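You operate a simulated robot arm through the tools that you are given. There is no shell and no other tool.

The job below is to be done with a simulated robot arm. You get a single attempt, and the scene is never put back.

JOB
Swap the orange plug in the strip for the SHED cord.
Fine: its switch goes off first and on after; the pulled plug goes in the free rest.

It is judged by the outcome, as a careful person would: the job done as asked, and still so three seconds after it is handed in. It fails if anything else is knocked over, pushed out of place, dropped, spilled or broken.

ROBOT AND FRAMES
A 7-joint arm with a fingered hand, fixed in place. Base frame: the origin is on the floor under the middle of its stand, x ahead of it, y to its left, z up; the work surface is at about z = 0.86. Lengths are in m, angles in degrees, forces in N, time in s.
With the tool pointing down near the work surface it reaches from about 0.18 to 0.64 m from the base axis. Its first joint turns from -115.0 to 115.0 degrees. Payload 3.1 kg.
The tool frame sits at the grasp point between the pads (the TCP): z along the fingers, y along the line on which they close. The tips reach 0.022 m beyond it. The gripper opens to 0.112 m; its body begins 0.06 m behind the TCP. The gripper is a hand of 3 fingers: y runs from the thumb to the fingers, the wrist lies at [0, 0, -0.218] in the tool frame, and closing takes about 1.5 s.
Orientation is told as [roll, pitch, yaw] about the base's x, y, z axes, in that order, counted from this pose: with the fingers straight down and closing along the base's y, the tool's x points along the base's -x, its y along +y and its z along -z.

CONTROLS
- The arm moves only by the tool arm_command. Its argument "commands" is a list of rows, each an object of numbers (a shift or turn left out is 0, a gripper value left out holds the last): "x", "y", "z": the shift along the base's x, y, z in cm; "ax", "ay", "az": the turn, a rotation vector about the base's x, y, z in degrees; "fingers": the finger opening in cm, from 0 to 11.2. In form: [{"x": .., "y": .., "z": .., "ax": .., "ay": .., "az": .., "fingers": ..}, ...]. A call has 1 to 20 rows; each row is the pose to reach, as a shift and turn from the pose commanded when the call began. A row lasts 0.2 s, in which the tool goes at most 0.05 m and 8.6 degrees; a call with a longer step from one row to the next is refused whole, and so is a gripper value outside its range. Where a pose cannot be reached the arm comes as near as it can. A force on the tool above 40 N (or 10 N above the force at the start of the call, whichever is more), or a blocked arm, ends the call early, and 0.2 s more pass. Each finger travels about 0.108 m/s and halts on what it meets, pressing with about 26 N; the grip force reading is that of the motor and also rises with nothing between the fingers. The clock runs only during rows and for 0.2 s after the last one: add rows that repeat a pose to give the fingers time. It gives the time, the measured TCP pose, the force on the tool (base axes), the opening and the grip force at its end, in the units of the frame above (readings bear some noise), with the torque about the TCP (base axes, N m) and any sound that the robot's microphone picked up.
- Cameras (640 x 400 px; columns grow to the right, rows downward): "scene" is fixed at [0.4041, 0.6355, 1.478]; the picture's right is [-0.99, -0.15, 0.00], its down [-0.07, 0.50, -0.86] and it looks along [0.13, -0.85, -0.50] (base axes); focal length 314 px, centre (320, 200). "wrist" rides on the gripper at [0.066, 0.003, -0.08] in the tool frame; the picture's right is [-0.05, 1.00, 0.00], its down [-0.77, -0.04, -0.64] and it looks along [-0.64, -0.03, 0.77] (tool axes); focal length 275 px, centre (320, 200). There is no depth. A picture from a camera that has moved, and an enlarged one, comes with that camera's place and axes in the base frame and with its lens. The place of the scene camera against the robot may be out by one fixed shift of up to 0.018 m in any direction.
- grab_frame(camera): a new picture of that camera. No time passes.
- move_column(by): slides the trunk up (or, below 0, down) by that many m; the arm rides with it, the base frame stays. It gives what a move gives, with no picture.
- preshape(shape): the hand has 3 fingers and takes this shape, open, in about a second: jaw (thumb against the fingers, like two jaws); tri (thumb and two fingers); tip (a fingertip pinch); poke (one finger out to press); point (the index stretched); flat (the hand flat); cup (the hand cupped); fist (a fist). The gripper value then closes the fingers along that shape, each until it touches; the sizes above hold for jaw. It gives what a move gives, with no picture.
- close_up(camera, box): a new picture of the part [left, top, right, bottom] of that camera's present view, enlarged. No time passes.
- sign_off(): hands the job in; it is judged then, once.

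Places have to be worked out from the pictures, the camera data and where the tool is seen. Open the gripper and draw the arm clear of the work before you hand the job in, unless the task says otherwise.

The tools are called after "Call:" as a command line: name --argument value ..., lists and objects as JSON in quotes. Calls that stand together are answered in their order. arm_command: Moves the arm, as the interface text tells. Its arguments: {"type":"object","properties":{"commands":{"type":"array"}},"required":["commands"]} The other tools are called the same way: move_column (by) moves the trunk up or down; preshape (shape) gives the hand a shape; grab_frame (camera) takes a picture; close_up (camera, box) takes an enlarged picture of a part of a camera's view; sign_off () hands the job in.

At the start:

```text
time_s: 0.0
position: [0.4066, -0.1066, 1.2753]
orientation: [0.0, 0.1, 0.0]
wrist_force: [0.0, -0.3, 0.2]
torque: [0.01, 0.0, 0.0]
gripper_width: 0.1121
grip_force: 0.0
shape: jaw
trunk travel left (down, up): [-0.825, 0.165]
```

scene: 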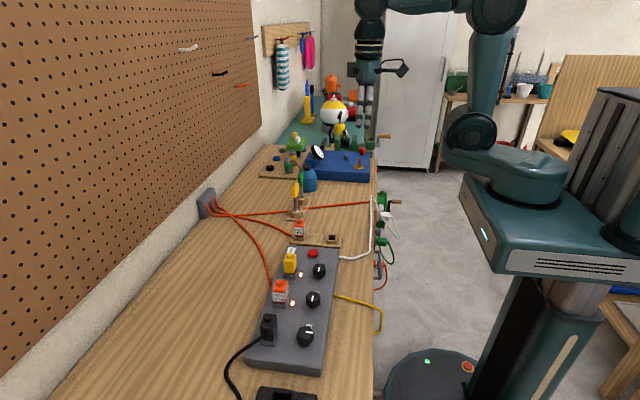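
wrist: 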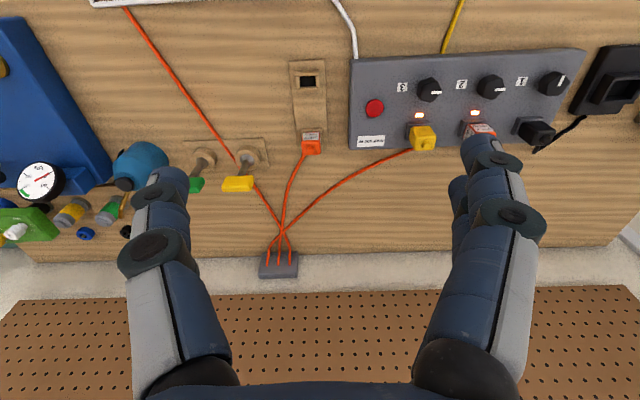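

I start by looking closely at the strip, plugs and rests in both cameras before moving.

Call:
close_up --camera "scene" --box '[220, 200, 400, 400]'

Call:
close_up --camera "wrist" --box '[330, 30, 640, 180]'

Call:
close_up --camera "wrist" --box '[80, 40, 360, 290]'

```text
2.00 times, centred on (310, 300) of scene
camera zoom: at [0.4041, 0.6355, 1.478], right [-0.99, -0.15, 0.0], down [-0.07, 0.5, -0.86], along [0.13, -0.85, -0.5], focal length 629 px, centre (340, 0)
```

zoom: 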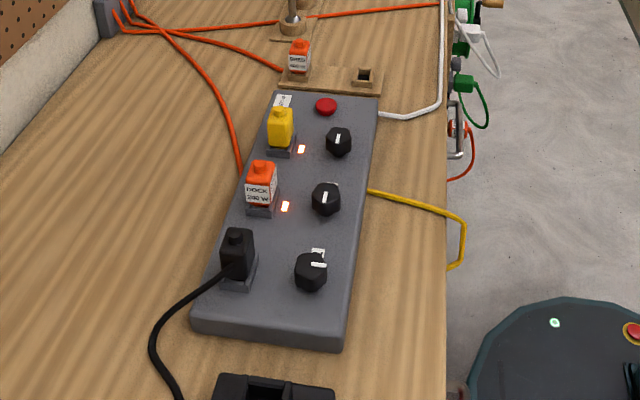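

```text
2.06 times, centred on (485, 105) of wrist
camera zoom: at [0.3398, -0.1022, 1.3561], right [0.05, 1.0, 0.0], down [0.77, -0.04, 0.64], along [0.64, -0.03, -0.77], focal length 568 px, centre (-21, 396)
```

zoom: 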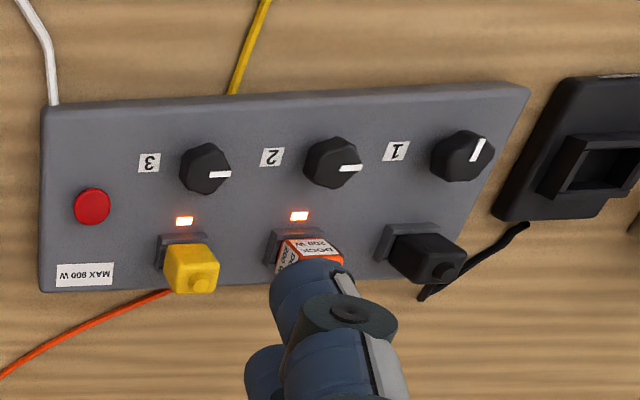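

```text
1.60 times, centred on (220, 165) of wrist
camera zoom: at [0.3398, -0.1022, 1.3561], right [0.05, 1.0, 0.0], down [0.77, -0.04, 0.64], along [0.64, -0.03, -0.77], focal length 440 px, centre (480, 256)
```

zoom: 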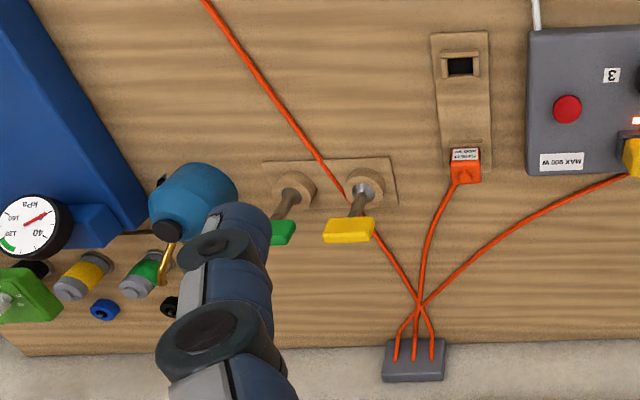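

The rest at the left of the strip holds an orange plug and has one empty slot; I need to read the labels, so I zoom further.

Call:
close_up --camera "scene" --box '[280, 210, 350, 254]'

Call:
close_up --camera "wrist" --box '[280, 50, 344, 160]'

Call:
close_up --camera "scene" --box '[340, 180, 420, 300]'

Call:
close_up --camera "scene" --box '[250, 240, 340, 300]'

Call:
close_up --camera "scene" --box '[240, 270, 340, 345]'

```text
9.09 times, centred on (315, 232) of scene
camera zoom: at [0.4041, 0.6355, 1.478], right [-0.99, -0.15, 0.0], down [-0.07, 0.5, -0.86], along [0.13, -0.85, -0.5], focal length 2857 px, centre (366, -91)
```

zoom: 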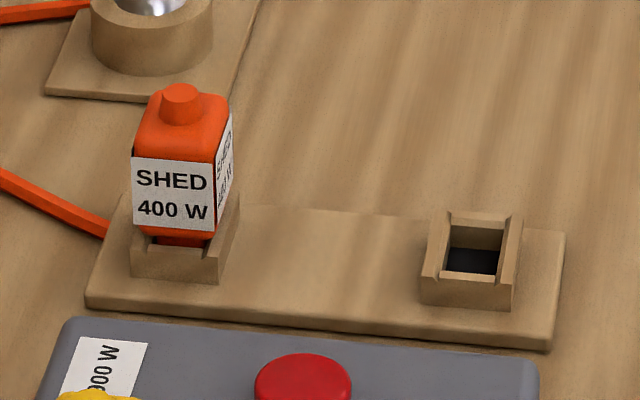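

```text
3.64 times, centred on (312, 105) of wrist
camera zoom: at [0.3398, -0.1022, 1.3561], right [0.05, 1.0, 0.0], down [0.77, -0.04, 0.64], along [0.64, -0.03, -0.77], focal length 1001 px, centre (349, 546)
```

zoom: 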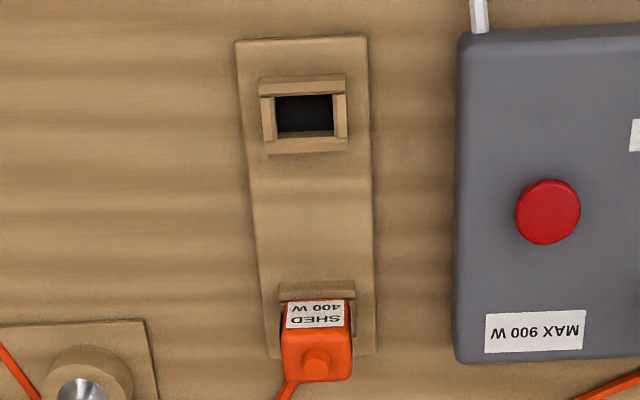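

```text
3.33 times, centred on (380, 240) of scene
camera zoom: at [0.4041, 0.6355, 1.478], right [-0.99, -0.15, 0.0], down [-0.07, 0.5, -0.86], along [0.13, -0.85, -0.5], focal length 1048 px, centre (120, 67)
```

zoom: 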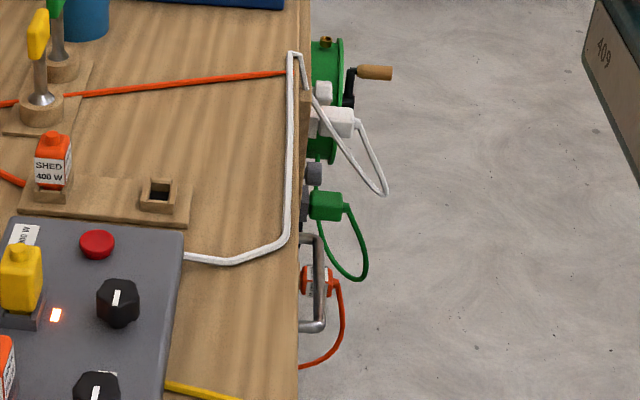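

```text
6.67 times, centred on (295, 270) of scene
camera zoom: at [0.4041, 0.6355, 1.478], right [-0.99, -0.15, 0.0], down [-0.07, 0.5, -0.86], along [0.13, -0.85, -0.5], focal length 2095 px, centre (487, -267)
```

zoom: 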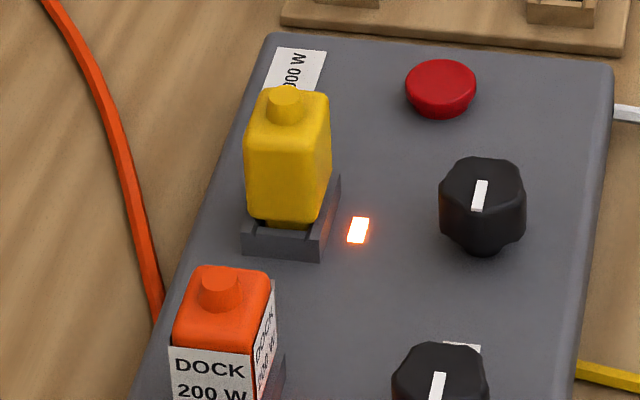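

```text
5.33 times, centred on (290, 308) of scene
camera zoom: at [0.4041, 0.6355, 1.478], right [-0.99, -0.15, 0.0], down [-0.07, 0.5, -0.86], along [0.13, -0.85, -0.5], focal length 1676 px, centre (480, -373)
```

zoom: 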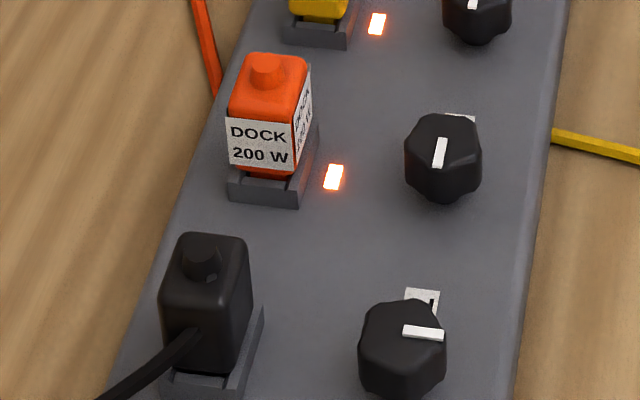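

SHED is the orange plug in the rest (x≈0.57, y≈-0.13) and the free slot is in front of it (x≈0.47). DOCK is in socket 2, with knob 2 at about (0.486, 0.148) pointing +y, which is on; knob 1 points -x, which is off. I move the hand over the strip for a closer look.

Call:
arm_command --commands '[{"x": 0.6, "y": 4, "z": -2.2}, {"x": 1.2, "y": 8, "z": -4.4}, {"x": 1.8, "y": 12, "z": -6.6}, {"x": 2.4, "y": 16, "z": -8.8}, {"x": 3, "y": 20, "z": -11}, {"x": 3.6, "y": 23, "z": -13.5}, {"x": 4, "y": 25.5, "z": -16}, {"x": 4, "y": 25.5, "z": -16}]'

Call:
grab_frame --camera "wrist"

Call:
grab_frame --camera "scene"

```text
time_s: 1.8
position: [0.4462, 0.1477, 1.1159]
orientation: [0.1, 0.0, 0.0]
wrist_force: [-0.2, 0.7, 0.5]
torque: [0.01, 0.0, -0.01]
gripper_width: 0.1119
grip_force: 0.1
shape: jaw
trunk travel left (down, up): [-0.825, 0.165]
```

```text
taken
camera wrist: at [0.379, 0.1517, 1.1958], right [0.05, 1.0, 0.0], down [0.77, -0.04, 0.64], along [0.64, -0.03, -0.77], focal length 275 px, centre (320, 200)
```

wrist: 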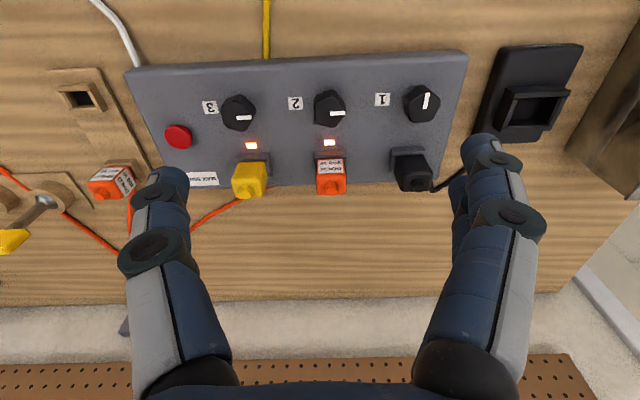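

```text
taken
```

scene: 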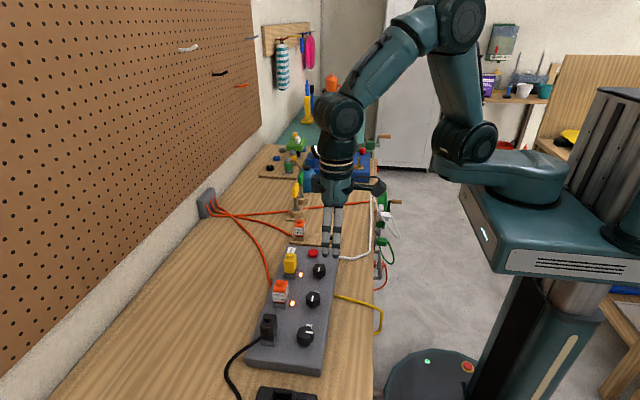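

The hand is now above the strip. I zoom in to measure the knob, lamp and plug positions.

Call:
close_up --camera "wrist" --box '[200, 60, 460, 210]'

Call:
close_up --camera "wrist" --box '[40, 50, 220, 210]'

Call:
close_up --camera "wrist" --box '[280, 80, 380, 200]'

Call:
close_up --camera "scene" --box '[230, 130, 400, 380]'

```text
2.46 times, centred on (330, 135) of wrist
camera zoom: at [0.379, 0.1517, 1.1958], right [0.05, 1.0, 0.0], down [0.77, -0.04, 0.64], along [0.64, -0.03, -0.77], focal length 678 px, centre (295, 360)
```

zoom: 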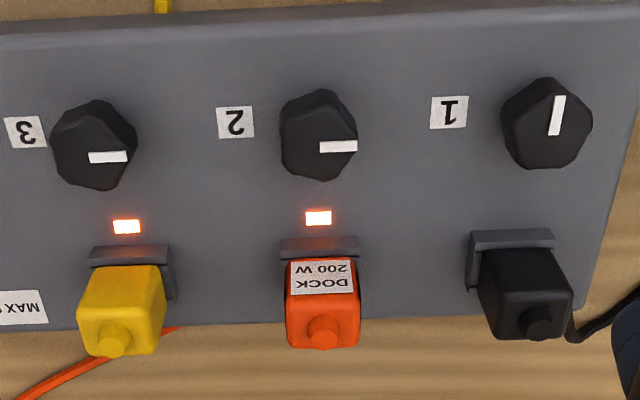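

```text
2.50 times, centred on (130, 130) of wrist
camera zoom: at [0.379, 0.1517, 1.1958], right [0.05, 1.0, 0.0], down [0.77, -0.04, 0.64], along [0.64, -0.03, -0.77], focal length 688 px, centre (795, 375)
```

zoom: 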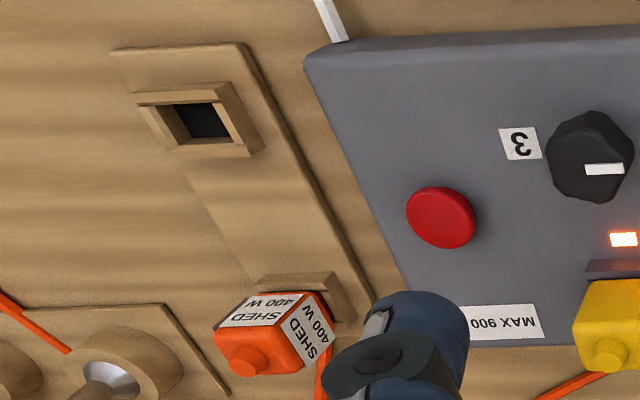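

```text
3.33 times, centred on (330, 140) of wrist
camera zoom: at [0.379, 0.1517, 1.1958], right [0.05, 1.0, 0.0], down [0.77, -0.04, 0.64], along [0.64, -0.03, -0.77], focal length 918 px, centre (287, 400)
```

zoom: 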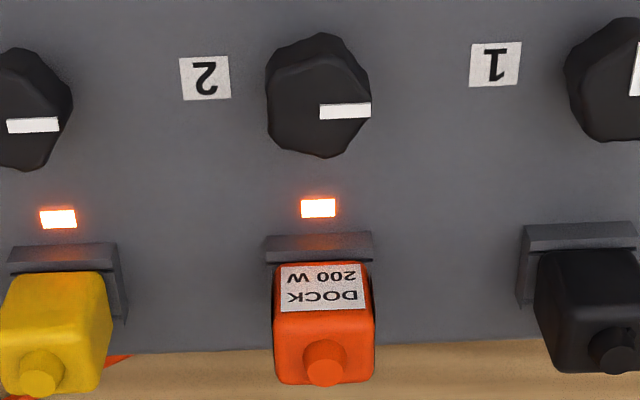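

```text
1.60 times, centred on (315, 255) of scene
camera zoom: at [0.4041, 0.6355, 1.478], right [-0.99, -0.15, 0.0], down [-0.07, 0.5, -0.86], along [0.13, -0.85, -0.5], focal length 503 px, centre (328, 112)
```

zoom: 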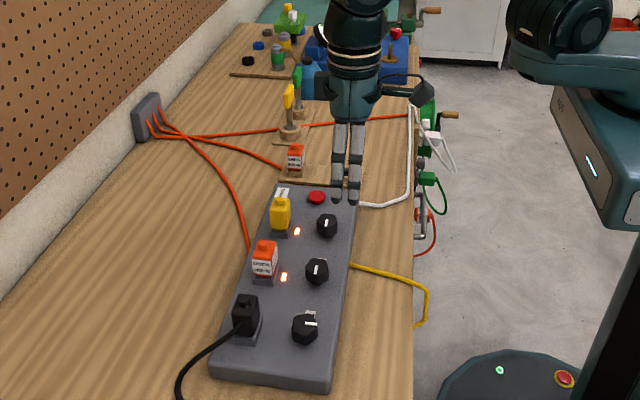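

Triangulating the two wrist views gives knob 2 at about (0.490, 0.156) with its top at z≈0.929, and the DOCK plug at about (0.564, 0.154) with its top at z≈0.957. The strip top is z≈0.896. I look at the fingers to see how they're laid out.

Call:
close_up --camera "scene" --box '[300, 160, 380, 270]'

Call:
close_up --camera "wrist" --box '[400, 110, 600, 400]'

```text
3.64 times, centred on (340, 215) of scene
camera zoom: at [0.4041, 0.6355, 1.478], right [-0.99, -0.15, 0.0], down [-0.07, 0.5, -0.86], along [0.13, -0.85, -0.5], focal length 1143 px, centre (247, 146)
```

zoom: 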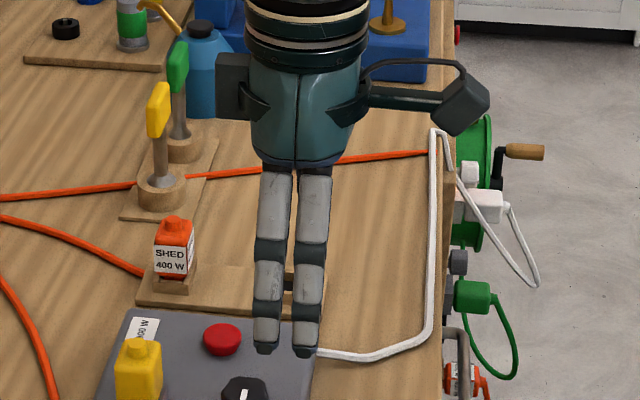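

```text
1.38 times, centred on (500, 255) of wrist
camera zoom: at [0.379, 0.1517, 1.1958], right [0.05, 1.0, 0.0], down [0.77, -0.04, 0.64], along [0.64, -0.03, -0.77], focal length 380 px, centre (72, 124)
```

zoom: 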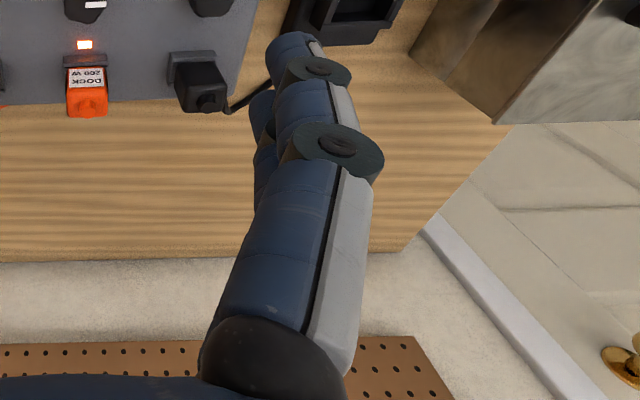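

The two fingers sit side by side (about ±1 cm along the tool's x), opposite the thumb. I lower the hand to hover above knob 2 with the opening reduced to 6 cm, then check alignment.

Call:
arm_command --commands '[{"x": 1.5, "y": 0.3, "z": -3, "fingers": 6}, {"x": 3, "y": 0.6, "z": -6, "fingers": 6}, {"x": 4.3, "y": 0.8, "z": -9, "fingers": 6}, {"x": 4.3, "y": 0.8, "z": -11.5, "fingers": 6}, {"x": 4.3, "y": 0.8, "z": -11.5, "fingers": 6}]'

Call:
grab_frame --camera "wrist"

Call:
close_up --camera "scene" --box '[230, 170, 390, 370]'

```text
time_s: 3.0
position: [0.4901, 0.1545, 1.0006]
orientation: [0.0, 0.0, 0.2]
wrist_force: [0.4, 0.2, -0.6]
torque: [0.01, 0.02, -0.02]
gripper_width: 0.0609
grip_force: 0.0
shape: jaw
trunk travel left (down, up): [-0.825, 0.165]
```

```text
taken
camera wrist: at [0.4225, 0.1588, 1.0817], right [0.05, 1.0, 0.0], down [0.77, -0.04, 0.64], along [0.64, -0.03, -0.77], focal length 275 px, centre (320, 200)
```

wrist: 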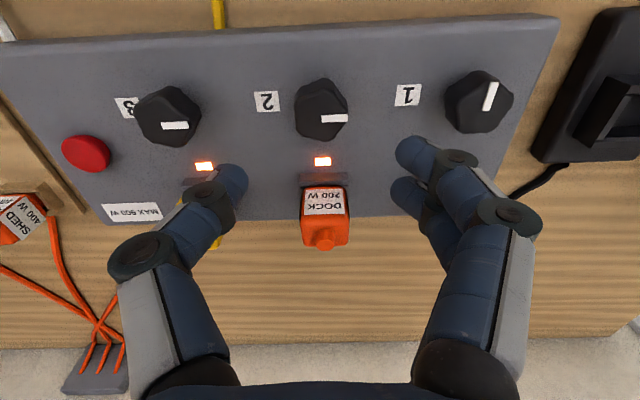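

```text
2.00 times, centred on (310, 270) of scene
camera zoom: at [0.4041, 0.6355, 1.478], right [-0.99, -0.15, 0.0], down [-0.07, 0.5, -0.86], along [0.13, -0.85, -0.5], focal length 629 px, centre (340, 60)
```

zoom: 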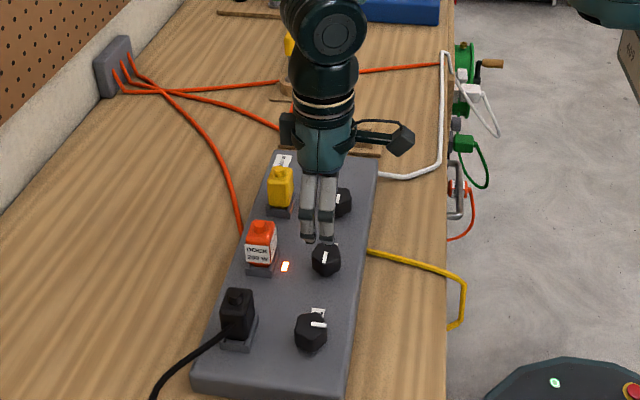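

Knob 2 is measured again at (0.489, 0.1565), which matches the TCP. I lower the open fingers around the knob so the tips stop just above the strip top.

Call:
arm_command --commands '[{"z": -2.5}, {"z": -5}, {"z": -6.5}, {"z": -7.2}, {"z": -7.2}]'

Call:
grab_frame --camera "wrist"

Call:
close_up --camera "scene" --box '[260, 200, 370, 340]'

```text
time_s: 4.2
position: [0.4931, 0.157, 0.9301]
orientation: [0.1, 0.0, 0.0]
wrist_force: [1.1, 0.6, 0.6]
torque: [0.01, -0.01, -0.01]
gripper_width: 0.0606
grip_force: 0.0
shape: jaw
trunk travel left (down, up): [-0.825, 0.165]
```

```text
taken
camera wrist: at [0.4243, 0.1604, 1.0094], right [0.05, 1.0, 0.0], down [0.77, -0.04, 0.64], along [0.64, -0.03, -0.77], focal length 275 px, centre (320, 200)
```

wrist: 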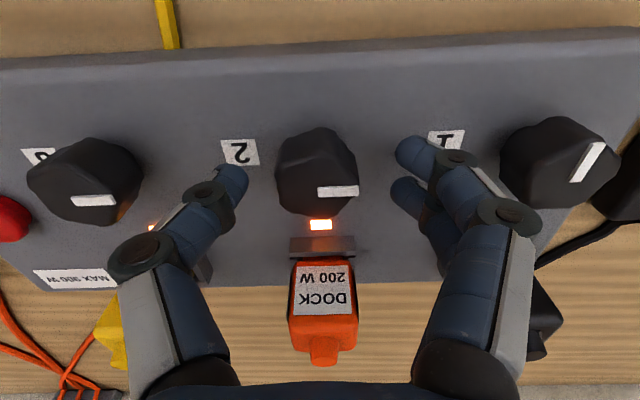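

```text
2.86 times, centred on (315, 270) of scene
camera zoom: at [0.4041, 0.6355, 1.478], right [-0.99, -0.15, 0.0], down [-0.07, 0.5, -0.86], along [0.13, -0.85, -0.5], focal length 898 px, centre (334, 0)
```

zoom: 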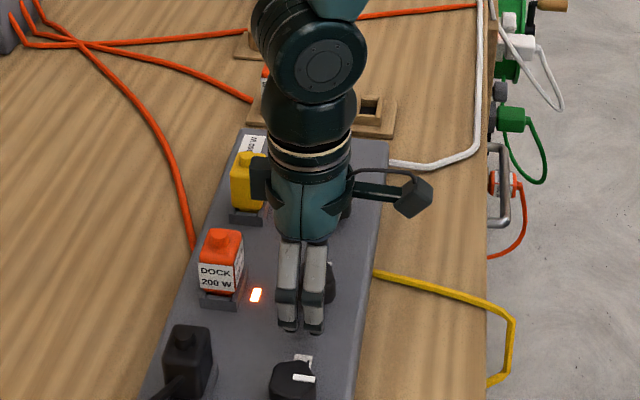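

The knob reads (0.488, 0.1566) while the tool is about 3 mm further in x, so I correct this, go 4 mm lower and close on the knob.

Call:
arm_command --commands '[{"x": -0.3, "y": -0.12, "z": -0.4, "fingers": 6}, {"x": -0.3, "y": -0.12, "z": -0.4, "fingers": 4}, {"x": -0.3, "y": -0.12, "z": -0.4, "fingers": 2}, {"x": -0.3, "y": -0.12, "z": -0.4, "fingers": 1.5}, {"x": -0.3, "y": -0.12, "z": -0.4, "fingers": 1.5}, {"x": -0.3, "y": -0.12, "z": -0.4, "fingers": 1.5}]'

Call:
grab_frame --camera "wrist"

Call:
close_up --camera "scene" --box '[260, 200, 370, 340]'

```text
time_s: 5.6
position: [0.4883, 0.1544, 0.9249]
orientation: [0.0, 0.1, 0.0]
wrist_force: [-1.0, 0.4, -2.6]
torque: [0.05, 0.04, -0.01]
gripper_width: 0.0245
grip_force: 26.0
shape: jaw
trunk travel left (down, up): [-0.825, 0.165]
```

```text
taken
camera wrist: at [0.4211, 0.1581, 1.0051], right [0.05, 1.0, 0.0], down [0.77, -0.04, 0.64], along [0.63, -0.03, -0.77], focal length 275 px, centre (320, 200)
```

wrist: 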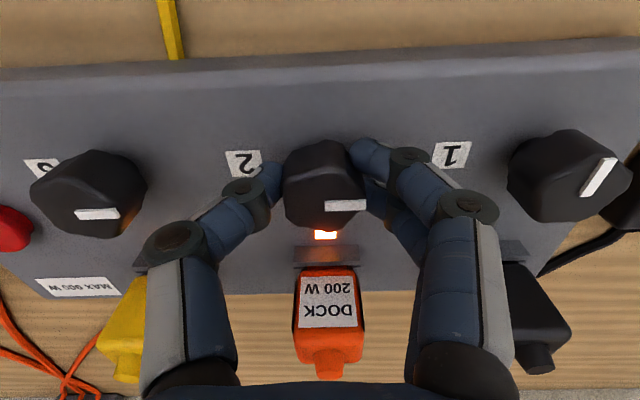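

```text
2.86 times, centred on (315, 270) of scene
camera zoom: at [0.4041, 0.6355, 1.478], right [-0.99, -0.15, 0.0], down [-0.07, 0.5, -0.86], along [0.13, -0.85, -0.5], focal length 898 px, centre (334, 0)
```

zoom: 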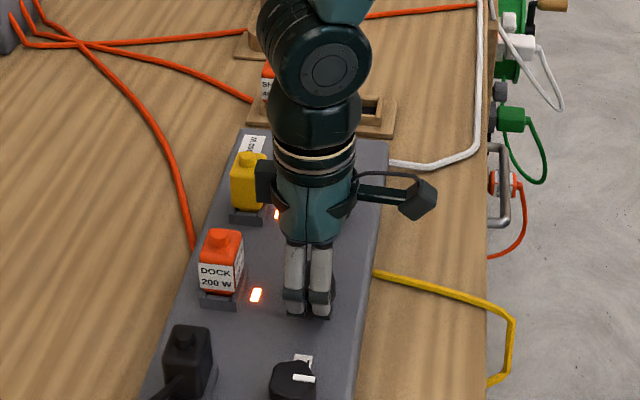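

The knob is gripped at 2.45 cm, but a +90° turn from here would swing the thumb's knuckle towards the DOCK plug. I open, rise, turn the hand to -45° and re-grip, so the turn runs from -45° to +45° clear of the plugs.

Call:
arm_command --commands '[{"fingers": 4}, {"fingers": 5.5}, {"z": 0.5, "fingers": 5.5}, {"z": 3, "fingers": 5.5}, {"z": 6, "fingers": 5.5}, {"z": 6, "az": -8}, {"z": 6, "az": -16}, {"z": 6, "az": -24}, {"z": 6, "az": -32}, {"z": 6, "az": -40}, {"z": 6, "az": -45}, {"z": 6, "az": -45}]'

Call:
grab_frame --camera "wrist"

Call:
close_up --camera "scene" --box '[230, 200, 390, 370]'

```text
time_s: 8.2
position: [0.4869, 0.1563, 0.9851]
orientation: [-0.1, 0.1, -45.1]
wrist_force: [0.1, -0.5, -0.3]
torque: [0.0, 0.0, 0.02]
gripper_width: 0.0541
grip_force: 0.1
shape: jaw
trunk travel left (down, up): [-0.825, 0.165]
```

```text
taken
camera wrist: at [0.441, 0.2057, 1.0661], right [0.74, 0.67, 0.0], down [0.52, -0.57, 0.64], along [0.43, -0.47, -0.77], focal length 275 px, centre (320, 200)
```

wrist: 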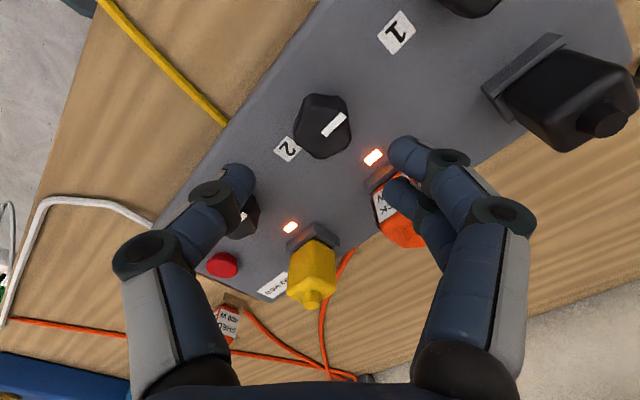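

```text
2.35 times, centred on (310, 285) of scene
camera zoom: at [0.4041, 0.6355, 1.478], right [-0.99, -0.15, 0.0], down [-0.07, 0.5, -0.86], along [0.13, -0.85, -0.5], focal length 740 px, centre (344, 0)
```

zoom: 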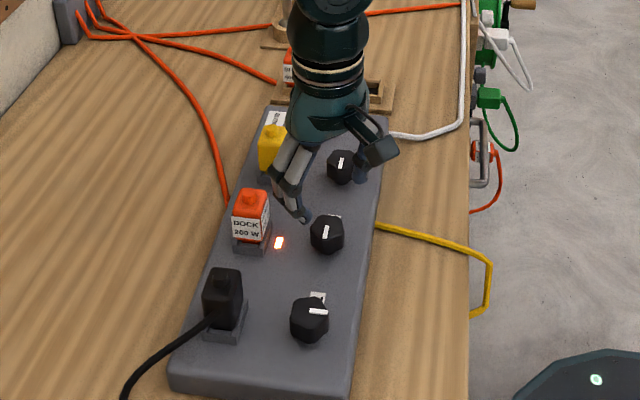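

The hand is at -45° and clear. I descend 6 cm back around the knob with a small x correction and close on it.

Call:
arm_command --commands '[{"x": 0.15, "z": -2, "fingers": 5.5}, {"x": 0.15, "z": -4, "fingers": 5.5}, {"x": 0.15, "z": -5.5, "fingers": 5.5}, {"x": 0.15, "z": -6, "fingers": 5.5}, {"x": 0.15, "z": -6, "fingers": 5.5}, {"x": 0.15, "z": -6, "fingers": 3.5}, {"x": 0.15, "z": -6, "fingers": 1.5}, {"x": 0.15, "z": -6, "fingers": 1.5}, {"x": 0.15, "z": -6, "fingers": 1.5}]'

Call:
grab_frame --camera "wrist"

Call:
close_up --camera "scene" --box '[230, 200, 390, 370]'

```text
time_s: 10.2
position: [0.4906, 0.1565, 0.9247]
orientation: [0.0, 0.1, -45.0]
wrist_force: [-2.0, -0.1, -2.8]
torque: [0.02, 0.02, -0.01]
gripper_width: 0.025
grip_force: 26.0
shape: jaw
trunk travel left (down, up): [-0.825, 0.165]
```

```text
taken
camera wrist: at [0.4442, 0.2066, 1.0052], right [0.74, 0.67, 0.0], down [0.52, -0.57, 0.64], along [0.43, -0.47, -0.77], focal length 275 px, centre (320, 200)
```

wrist: 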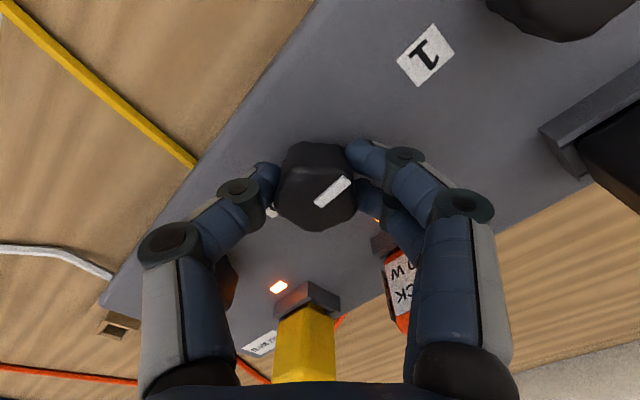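

```text
2.35 times, centred on (310, 285) of scene
camera zoom: at [0.4041, 0.6355, 1.478], right [-0.99, -0.15, 0.0], down [-0.07, 0.5, -0.86], along [0.13, -0.85, -0.5], focal length 740 px, centre (344, 0)
```

zoom: 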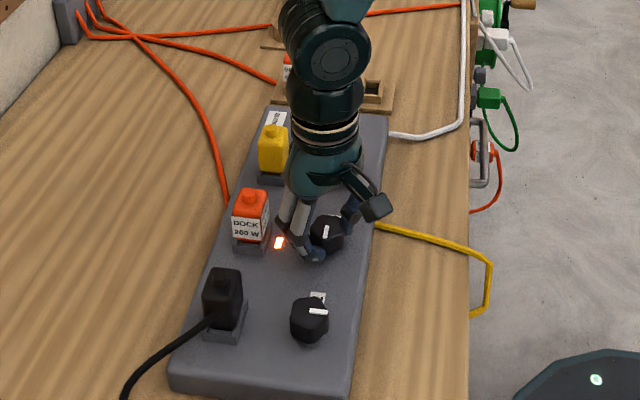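

The grip holds the knob at 2.5 cm. I turn +45° first and check the readings before finishing.

Call:
arm_command --commands '[{"az": 7.5}, {"az": 15}, {"az": 22.5}, {"az": 30}, {"az": 37.5}, {"az": 45}, {"az": 45}]'

Call:
grab_frame --camera "wrist"

Call:
close_up --camera "scene" --box '[230, 200, 390, 370]'

```text
time_s: 11.8
position: [0.4898, 0.1555, 0.9252]
orientation: [0.0, 0.0, 0.1]
wrist_force: [-1.0, 1.0, 0.6]
torque: [0.0, 0.0, -0.03]
gripper_width: 0.0248
grip_force: 25.6
shape: jaw
trunk travel left (down, up): [-0.825, 0.165]
```

```text
taken
camera wrist: at [0.4213, 0.16, 1.0049], right [0.04, 1.0, 0.0], down [0.77, -0.03, 0.64], along [0.64, -0.03, -0.77], focal length 275 px, centre (320, 200)
```

wrist: 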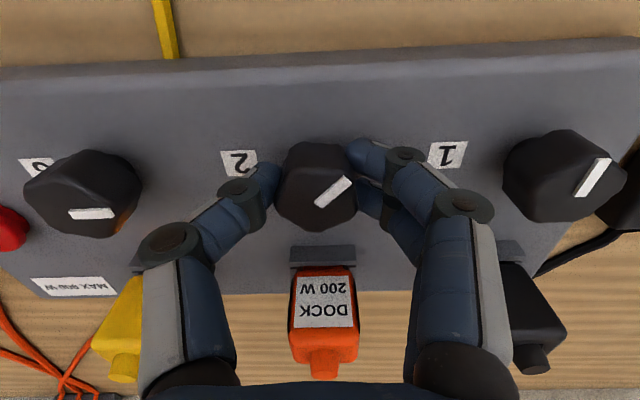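

```text
2.35 times, centred on (310, 285) of scene
camera zoom: at [0.4041, 0.6355, 1.478], right [-0.99, -0.15, 0.0], down [-0.07, 0.5, -0.86], along [0.13, -0.85, -0.5], focal length 740 px, centre (344, 0)
```

zoom: 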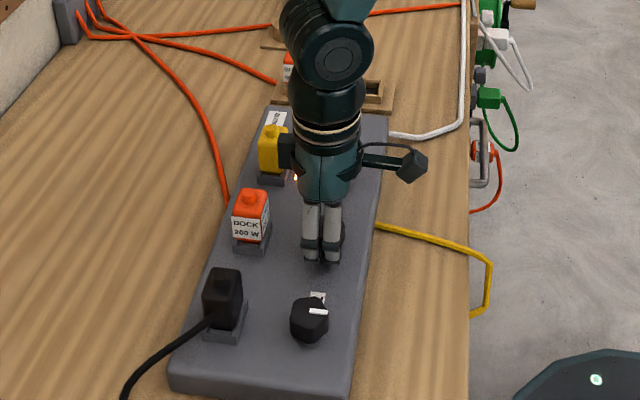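

The mark has turned with the hand and lamp 2 has gone out, so this is the right switch. I turn the remaining 45°.

Call:
arm_command --commands '[{"az": 7.5}, {"az": 15}, {"az": 22.5}, {"az": 30}, {"az": 37.5}, {"az": 45}, {"az": 46}, {"az": 46}]'

Call:
grab_frame --camera "wrist"

Call:
close_up --camera "scene" --box '[230, 200, 390, 370]'

```text
time_s: 13.6
position: [0.4884, 0.1549, 0.9247]
orientation: [0.0, 0.1, 46.2]
wrist_force: [-5.7, -1.8, -5.2]
torque: [-0.01, 0.1, -0.22]
gripper_width: 0.0244
grip_force: 26.2
shape: jaw
trunk travel left (down, up): [-0.825, 0.165]
```

```text
taken
camera wrist: at [0.4392, 0.1105, 1.0055], right [-0.69, 0.73, 0.0], down [0.56, 0.53, 0.64], along [0.46, 0.44, -0.77], focal length 275 px, centre (320, 200)
```

wrist: 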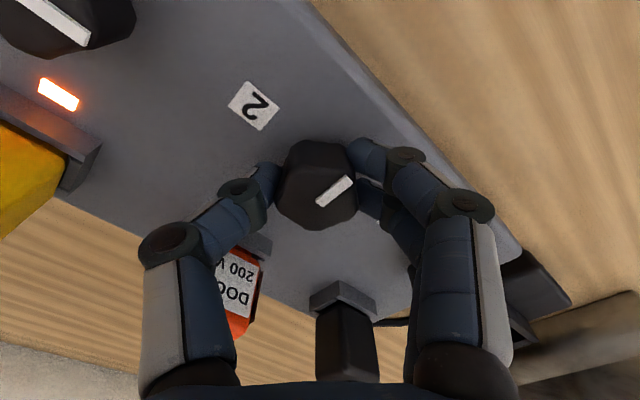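

```text
2.35 times, centred on (310, 285) of scene
camera zoom: at [0.4041, 0.6355, 1.478], right [-0.99, -0.15, 0.0], down [-0.07, 0.5, -0.86], along [0.13, -0.85, -0.5], focal length 740 px, centre (344, 0)
```

zoom: 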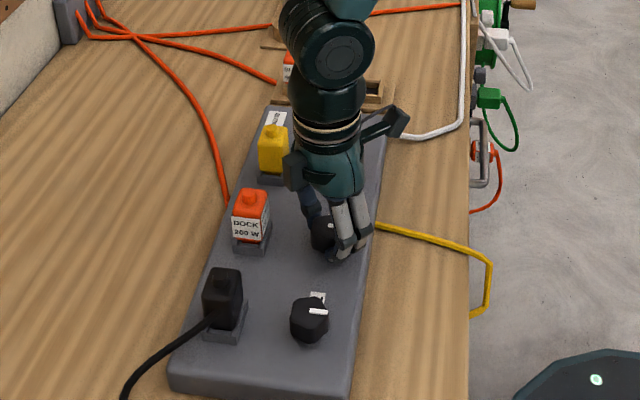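

The torque rise shows the off stop is reached and the lamp is dark. I release, rise, turn the hand back to 0° and look at the strip.

Call:
arm_command --commands '[{"fingers": 3.5}, {"fingers": 5.5}, {"z": 0.5, "fingers": 5.5}, {"z": 4, "fingers": 5.5}, {"z": 8, "fingers": 5.5}, {"z": 10, "az": -8}, {"z": 10, "az": -16}, {"z": 10, "az": -24}, {"z": 10, "az": -32}, {"z": 10, "az": -40}, {"z": 10, "az": -46}, {"z": 10, "az": -46}]'

Call:
grab_frame --camera "wrist"

Call:
close_up --camera "scene" --box '[230, 200, 390, 370]'

```text
time_s: 16.2
position: [0.4887, 0.1564, 1.0244]
orientation: [0.0, 0.0, 0.0]
wrist_force: [-0.5, 0.8, 0.2]
torque: [0.02, -0.02, 0.0]
gripper_width: 0.0542
grip_force: 0.0
shape: jaw
trunk travel left (down, up): [-0.825, 0.165]
```

```text
taken
camera wrist: at [0.4213, 0.1608, 1.1053], right [0.05, 1.0, 0.0], down [0.77, -0.04, 0.64], along [0.64, -0.03, -0.77], focal length 275 px, centre (320, 200)
```

wrist: 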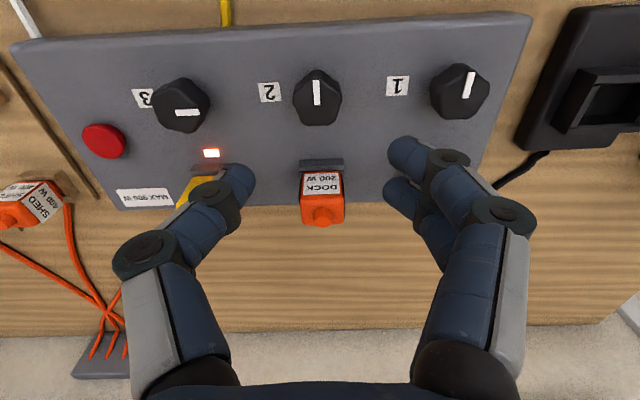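

```text
2.35 times, centred on (310, 285) of scene
camera zoom: at [0.4041, 0.6355, 1.478], right [-0.99, -0.15, 0.0], down [-0.07, 0.5, -0.86], along [0.13, -0.85, -0.5], focal length 740 px, centre (344, 0)
```

zoom: 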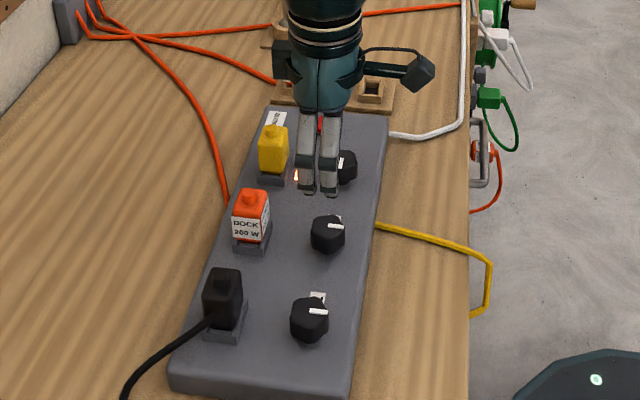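

Knob 2 now points like knob 1 (off) and its lamp is dark. I zoom in on the DOCK plug to fix its position before grasping.

Call:
close_up --camera "wrist" --box '[270, 140, 380, 240]'

Call:
close_up --camera "scene" --box '[250, 260, 330, 330]'

```text
4.00 times, centred on (325, 190) of wrist
camera zoom: at [0.4213, 0.1608, 1.1053], right [0.05, 1.0, 0.0], down [0.77, -0.04, 0.64], along [0.64, -0.03, -0.77], focal length 1101 px, centre (300, 240)
```

zoom: 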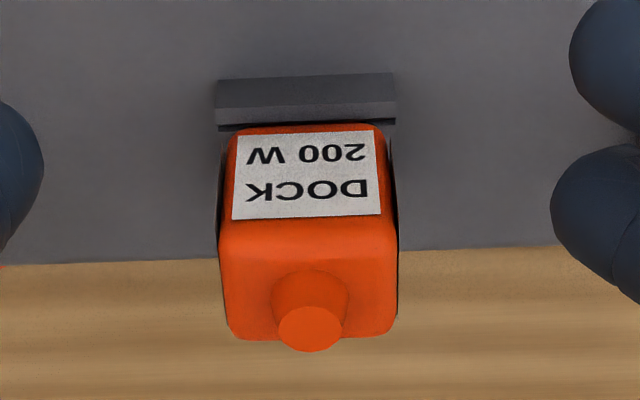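

```text
5.71 times, centred on (290, 295) of scene
camera zoom: at [0.4041, 0.6355, 1.478], right [-0.99, -0.15, 0.0], down [-0.07, 0.5, -0.86], along [0.13, -0.85, -0.5], focal length 1796 px, centre (491, -343)
```

zoom: 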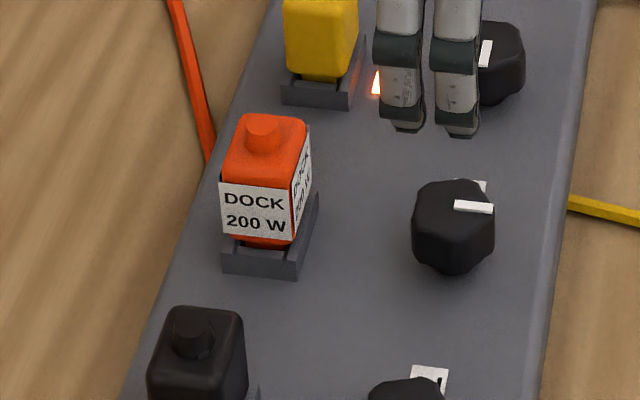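

The DOCK plug is at (0.563, 0.156), about 3.1 cm wide in y. I move over it with the fingers at 4.8 cm, and come down partway to check alignment.

Call:
arm_command --commands '[{"x": 2.5, "fingers": 4.8}, {"x": 5, "fingers": 4.8}, {"x": 7.4, "fingers": 4.8}, {"x": 7.4, "z": -2}, {"x": 7.4, "z": -3}, {"x": 7.4, "z": -3}]'

Call:
grab_frame --camera "wrist"

Call:
close_up --camera "scene" --box '[230, 200, 390, 370]'

```text
time_s: 17.6
position: [0.5642, 0.1561, 0.9938]
orientation: [0.0, 0.0, 0.0]
wrist_force: [0.2, 0.2, 0.2]
torque: [0.06, -0.01, 0.0]
gripper_width: 0.0486
grip_force: 0.1
shape: jaw
trunk travel left (down, up): [-0.825, 0.165]
```

```text
taken
camera wrist: at [0.4957, 0.16, 1.0741], right [0.05, 1.0, 0.0], down [0.77, -0.04, 0.64], along [0.64, -0.03, -0.77], focal length 275 px, centre (320, 200)
```

wrist: 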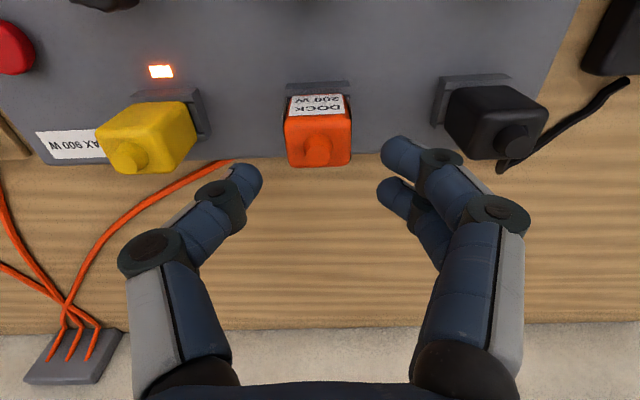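

```text
2.35 times, centred on (310, 285) of scene
camera zoom: at [0.4041, 0.6355, 1.478], right [-0.99, -0.15, 0.0], down [-0.07, 0.5, -0.86], along [0.13, -0.85, -0.5], focal length 740 px, centre (344, 0)
```

zoom: 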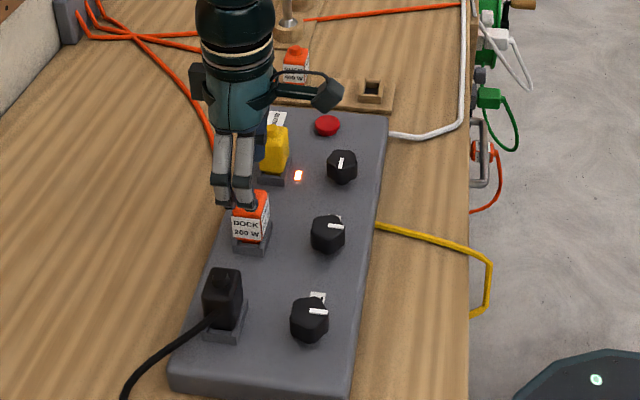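

Alignment looks good (within about 1 mm). I go down around the plug to TCP z≈0.935.

Call:
arm_command --commands '[{"x": -0.1, "y": -0.1, "z": -2}, {"x": -0.1, "y": -0.1, "z": -4}, {"x": -0.1, "y": -0.1, "z": -5.3}, {"x": -0.1, "y": -0.1, "z": -5.9}, {"x": -0.1, "y": -0.1, "z": -5.9}]'

Call:
grab_frame --camera "wrist"

Call:
close_up --camera "scene" --box '[240, 230, 330, 330]'

```text
time_s: 18.8
position: [0.5617, 0.1556, 0.937]
orientation: [-0.1, 0.1, 0.0]
wrist_force: [0.1, -0.1, 0.5]
torque: [0.0, -0.04, -0.01]
gripper_width: 0.0489
grip_force: 0.0
shape: jaw
trunk travel left (down, up): [-0.825, 0.165]
```

```text
taken
camera wrist: at [0.4937, 0.1593, 1.0164], right [0.05, 1.0, 0.0], down [0.77, -0.04, 0.64], along [0.64, -0.03, -0.77], focal length 275 px, centre (320, 200)
```

wrist: 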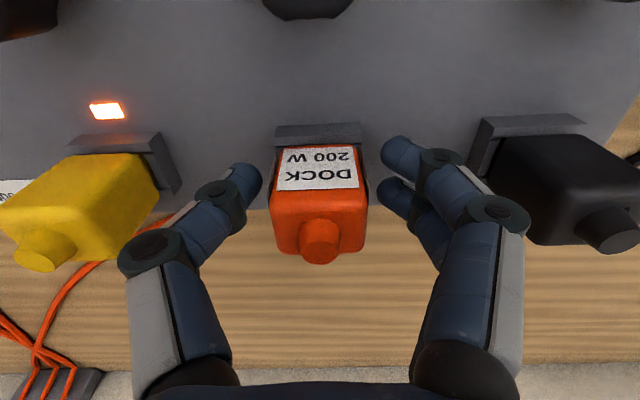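

```text
4.00 times, centred on (285, 280) of scene
camera zoom: at [0.4041, 0.6355, 1.478], right [-0.99, -0.15, 0.0], down [-0.07, 0.5, -0.86], along [0.13, -0.85, -0.5], focal length 1257 px, centre (460, -120)
```

zoom: 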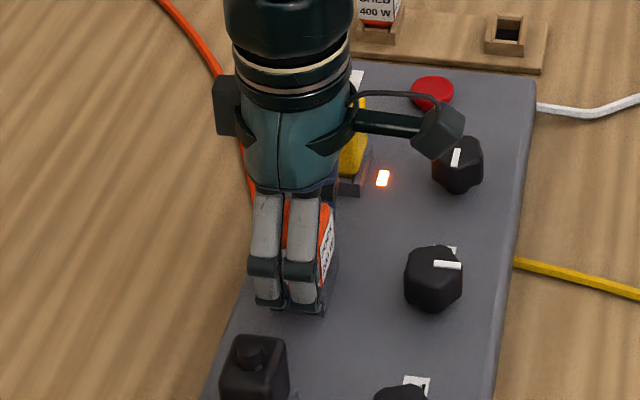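

The fingers straddle the plug evenly. I close the grip on it.

Call:
arm_command --commands '[{"fingers": 3.5}, {"fingers": 1.5}, {"fingers": 1.5}, {"fingers": 1.5}, {"fingers": 1.5}]'

Call:
grab_frame --camera "wrist"

Call:
close_up --camera "scene" --box '[240, 230, 330, 330]'

```text
time_s: 20.0
position: [0.5619, 0.1562, 0.9355]
orientation: [0.0, -0.1, 0.0]
wrist_force: [-0.9, 0.8, 0.2]
torque: [0.05, 0.05, 0.01]
gripper_width: 0.0275
grip_force: 26.1
shape: jaw
trunk travel left (down, up): [-0.825, 0.165]
```

```text
taken
camera wrist: at [0.4938, 0.1594, 1.0164], right [0.05, 1.0, 0.0], down [0.77, -0.04, 0.64], along [0.64, -0.03, -0.77], focal length 275 px, centre (320, 200)
```

wrist: 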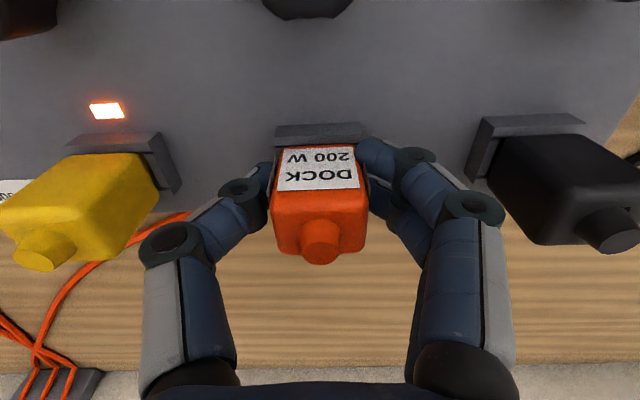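

```text
4.00 times, centred on (285, 280) of scene
camera zoom: at [0.4041, 0.6355, 1.478], right [-0.99, -0.15, 0.0], down [-0.07, 0.5, -0.86], along [0.13, -0.85, -0.5], focal length 1257 px, centre (460, -120)
```

zoom: 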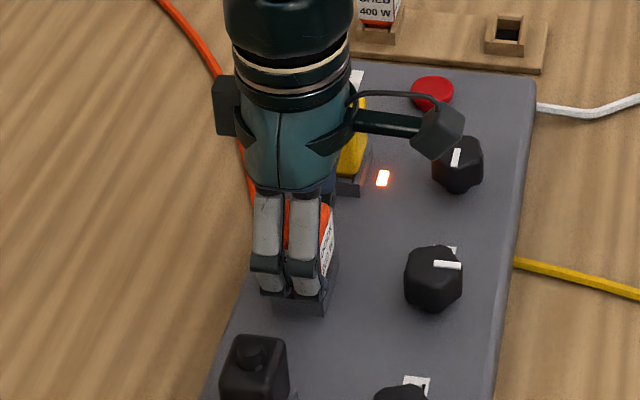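

Grip is firm (2.75 cm, 26 N). I pull the plug straight up slowly.

Call:
arm_command --commands '[{"z": 0.5}, {"z": 1}, {"z": 1.5}, {"z": 2}, {"z": 3}, {"z": 4.5}, {"z": 6}, {"z": 6}]'

Call:
grab_frame --camera "wrist"

Call:
close_up --camera "scene" --box '[230, 200, 390, 370]'

```text
time_s: 21.8
position: [0.5628, 0.1541, 0.9951]
orientation: [0.0, 0.0, 0.0]
wrist_force: [0.1, -0.3, -0.4]
torque: [-0.06, 0.03, -0.01]
gripper_width: 0.0275
grip_force: 25.9
shape: jaw
trunk travel left (down, up): [-0.825, 0.165]
```

```text
taken
camera wrist: at [0.4949, 0.1581, 1.0761], right [0.05, 1.0, 0.0], down [0.77, -0.04, 0.64], along [0.64, -0.03, -0.77], focal length 275 px, centre (320, 200)
```

wrist: 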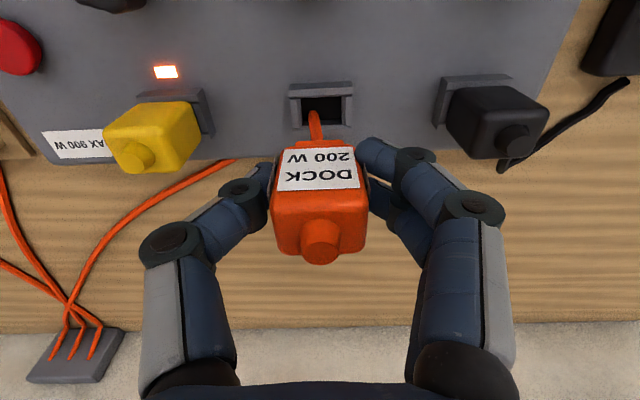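

```text
2.35 times, centred on (310, 285) of scene
camera zoom: at [0.4041, 0.6355, 1.478], right [-0.99, -0.15, 0.0], down [-0.07, 0.5, -0.86], along [0.13, -0.85, -0.5], focal length 740 px, centre (344, 0)
```

zoom: 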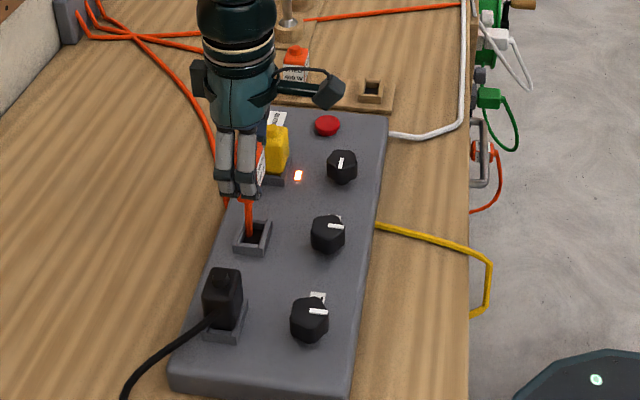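

The plug is out of the socket. I zoom in to see the plug underside, the cord and the now empty socket, plus the free rest.

Call:
close_up --camera "wrist" --box '[260, 70, 390, 170]'

Call:
close_up --camera "scene" --box '[250, 250, 320, 320]'

Call:
close_up --camera "scene" --box '[280, 205, 360, 265]'

```text
4.00 times, centred on (325, 120) of wrist
camera zoom: at [0.4949, 0.1581, 1.0761], right [0.05, 1.0, 0.0], down [0.77, -0.04, 0.64], along [0.64, -0.03, -0.77], focal length 1101 px, centre (300, 520)
```

zoom: 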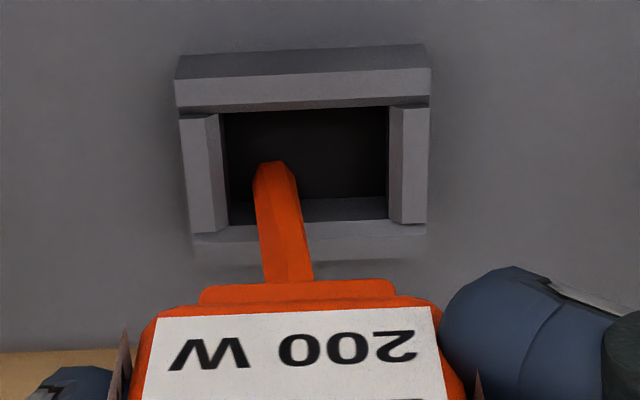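

```text
5.71 times, centred on (285, 285) of scene
camera zoom: at [0.4041, 0.6355, 1.478], right [-0.99, -0.15, 0.0], down [-0.07, 0.5, -0.86], along [0.13, -0.85, -0.5], focal length 1796 px, centre (520, -286)
```

zoom: 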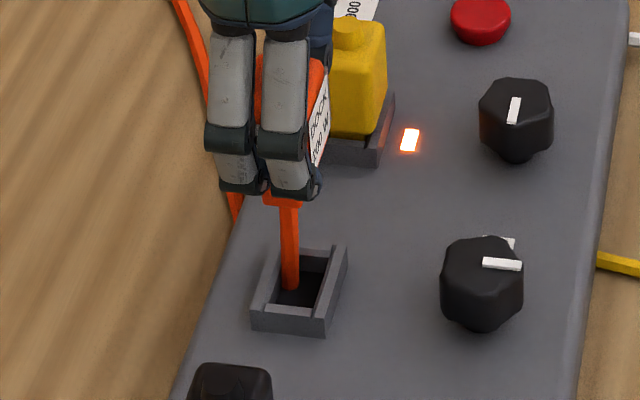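

```text
6.67 times, centred on (320, 235) of scene
camera zoom: at [0.4041, 0.6355, 1.478], right [-0.99, -0.15, 0.0], down [-0.07, 0.5, -0.86], along [0.13, -0.85, -0.5], focal length 2095 px, centre (320, -33)
```

zoom: 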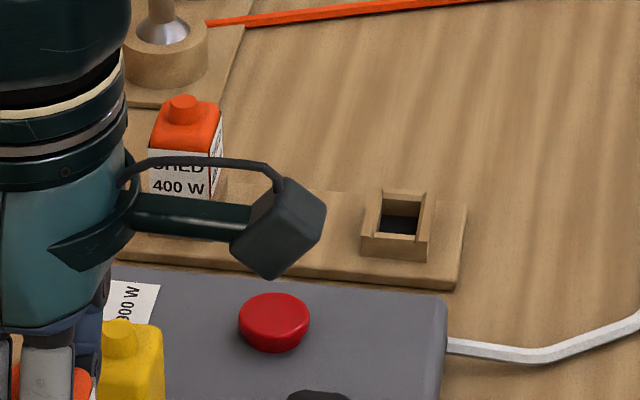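

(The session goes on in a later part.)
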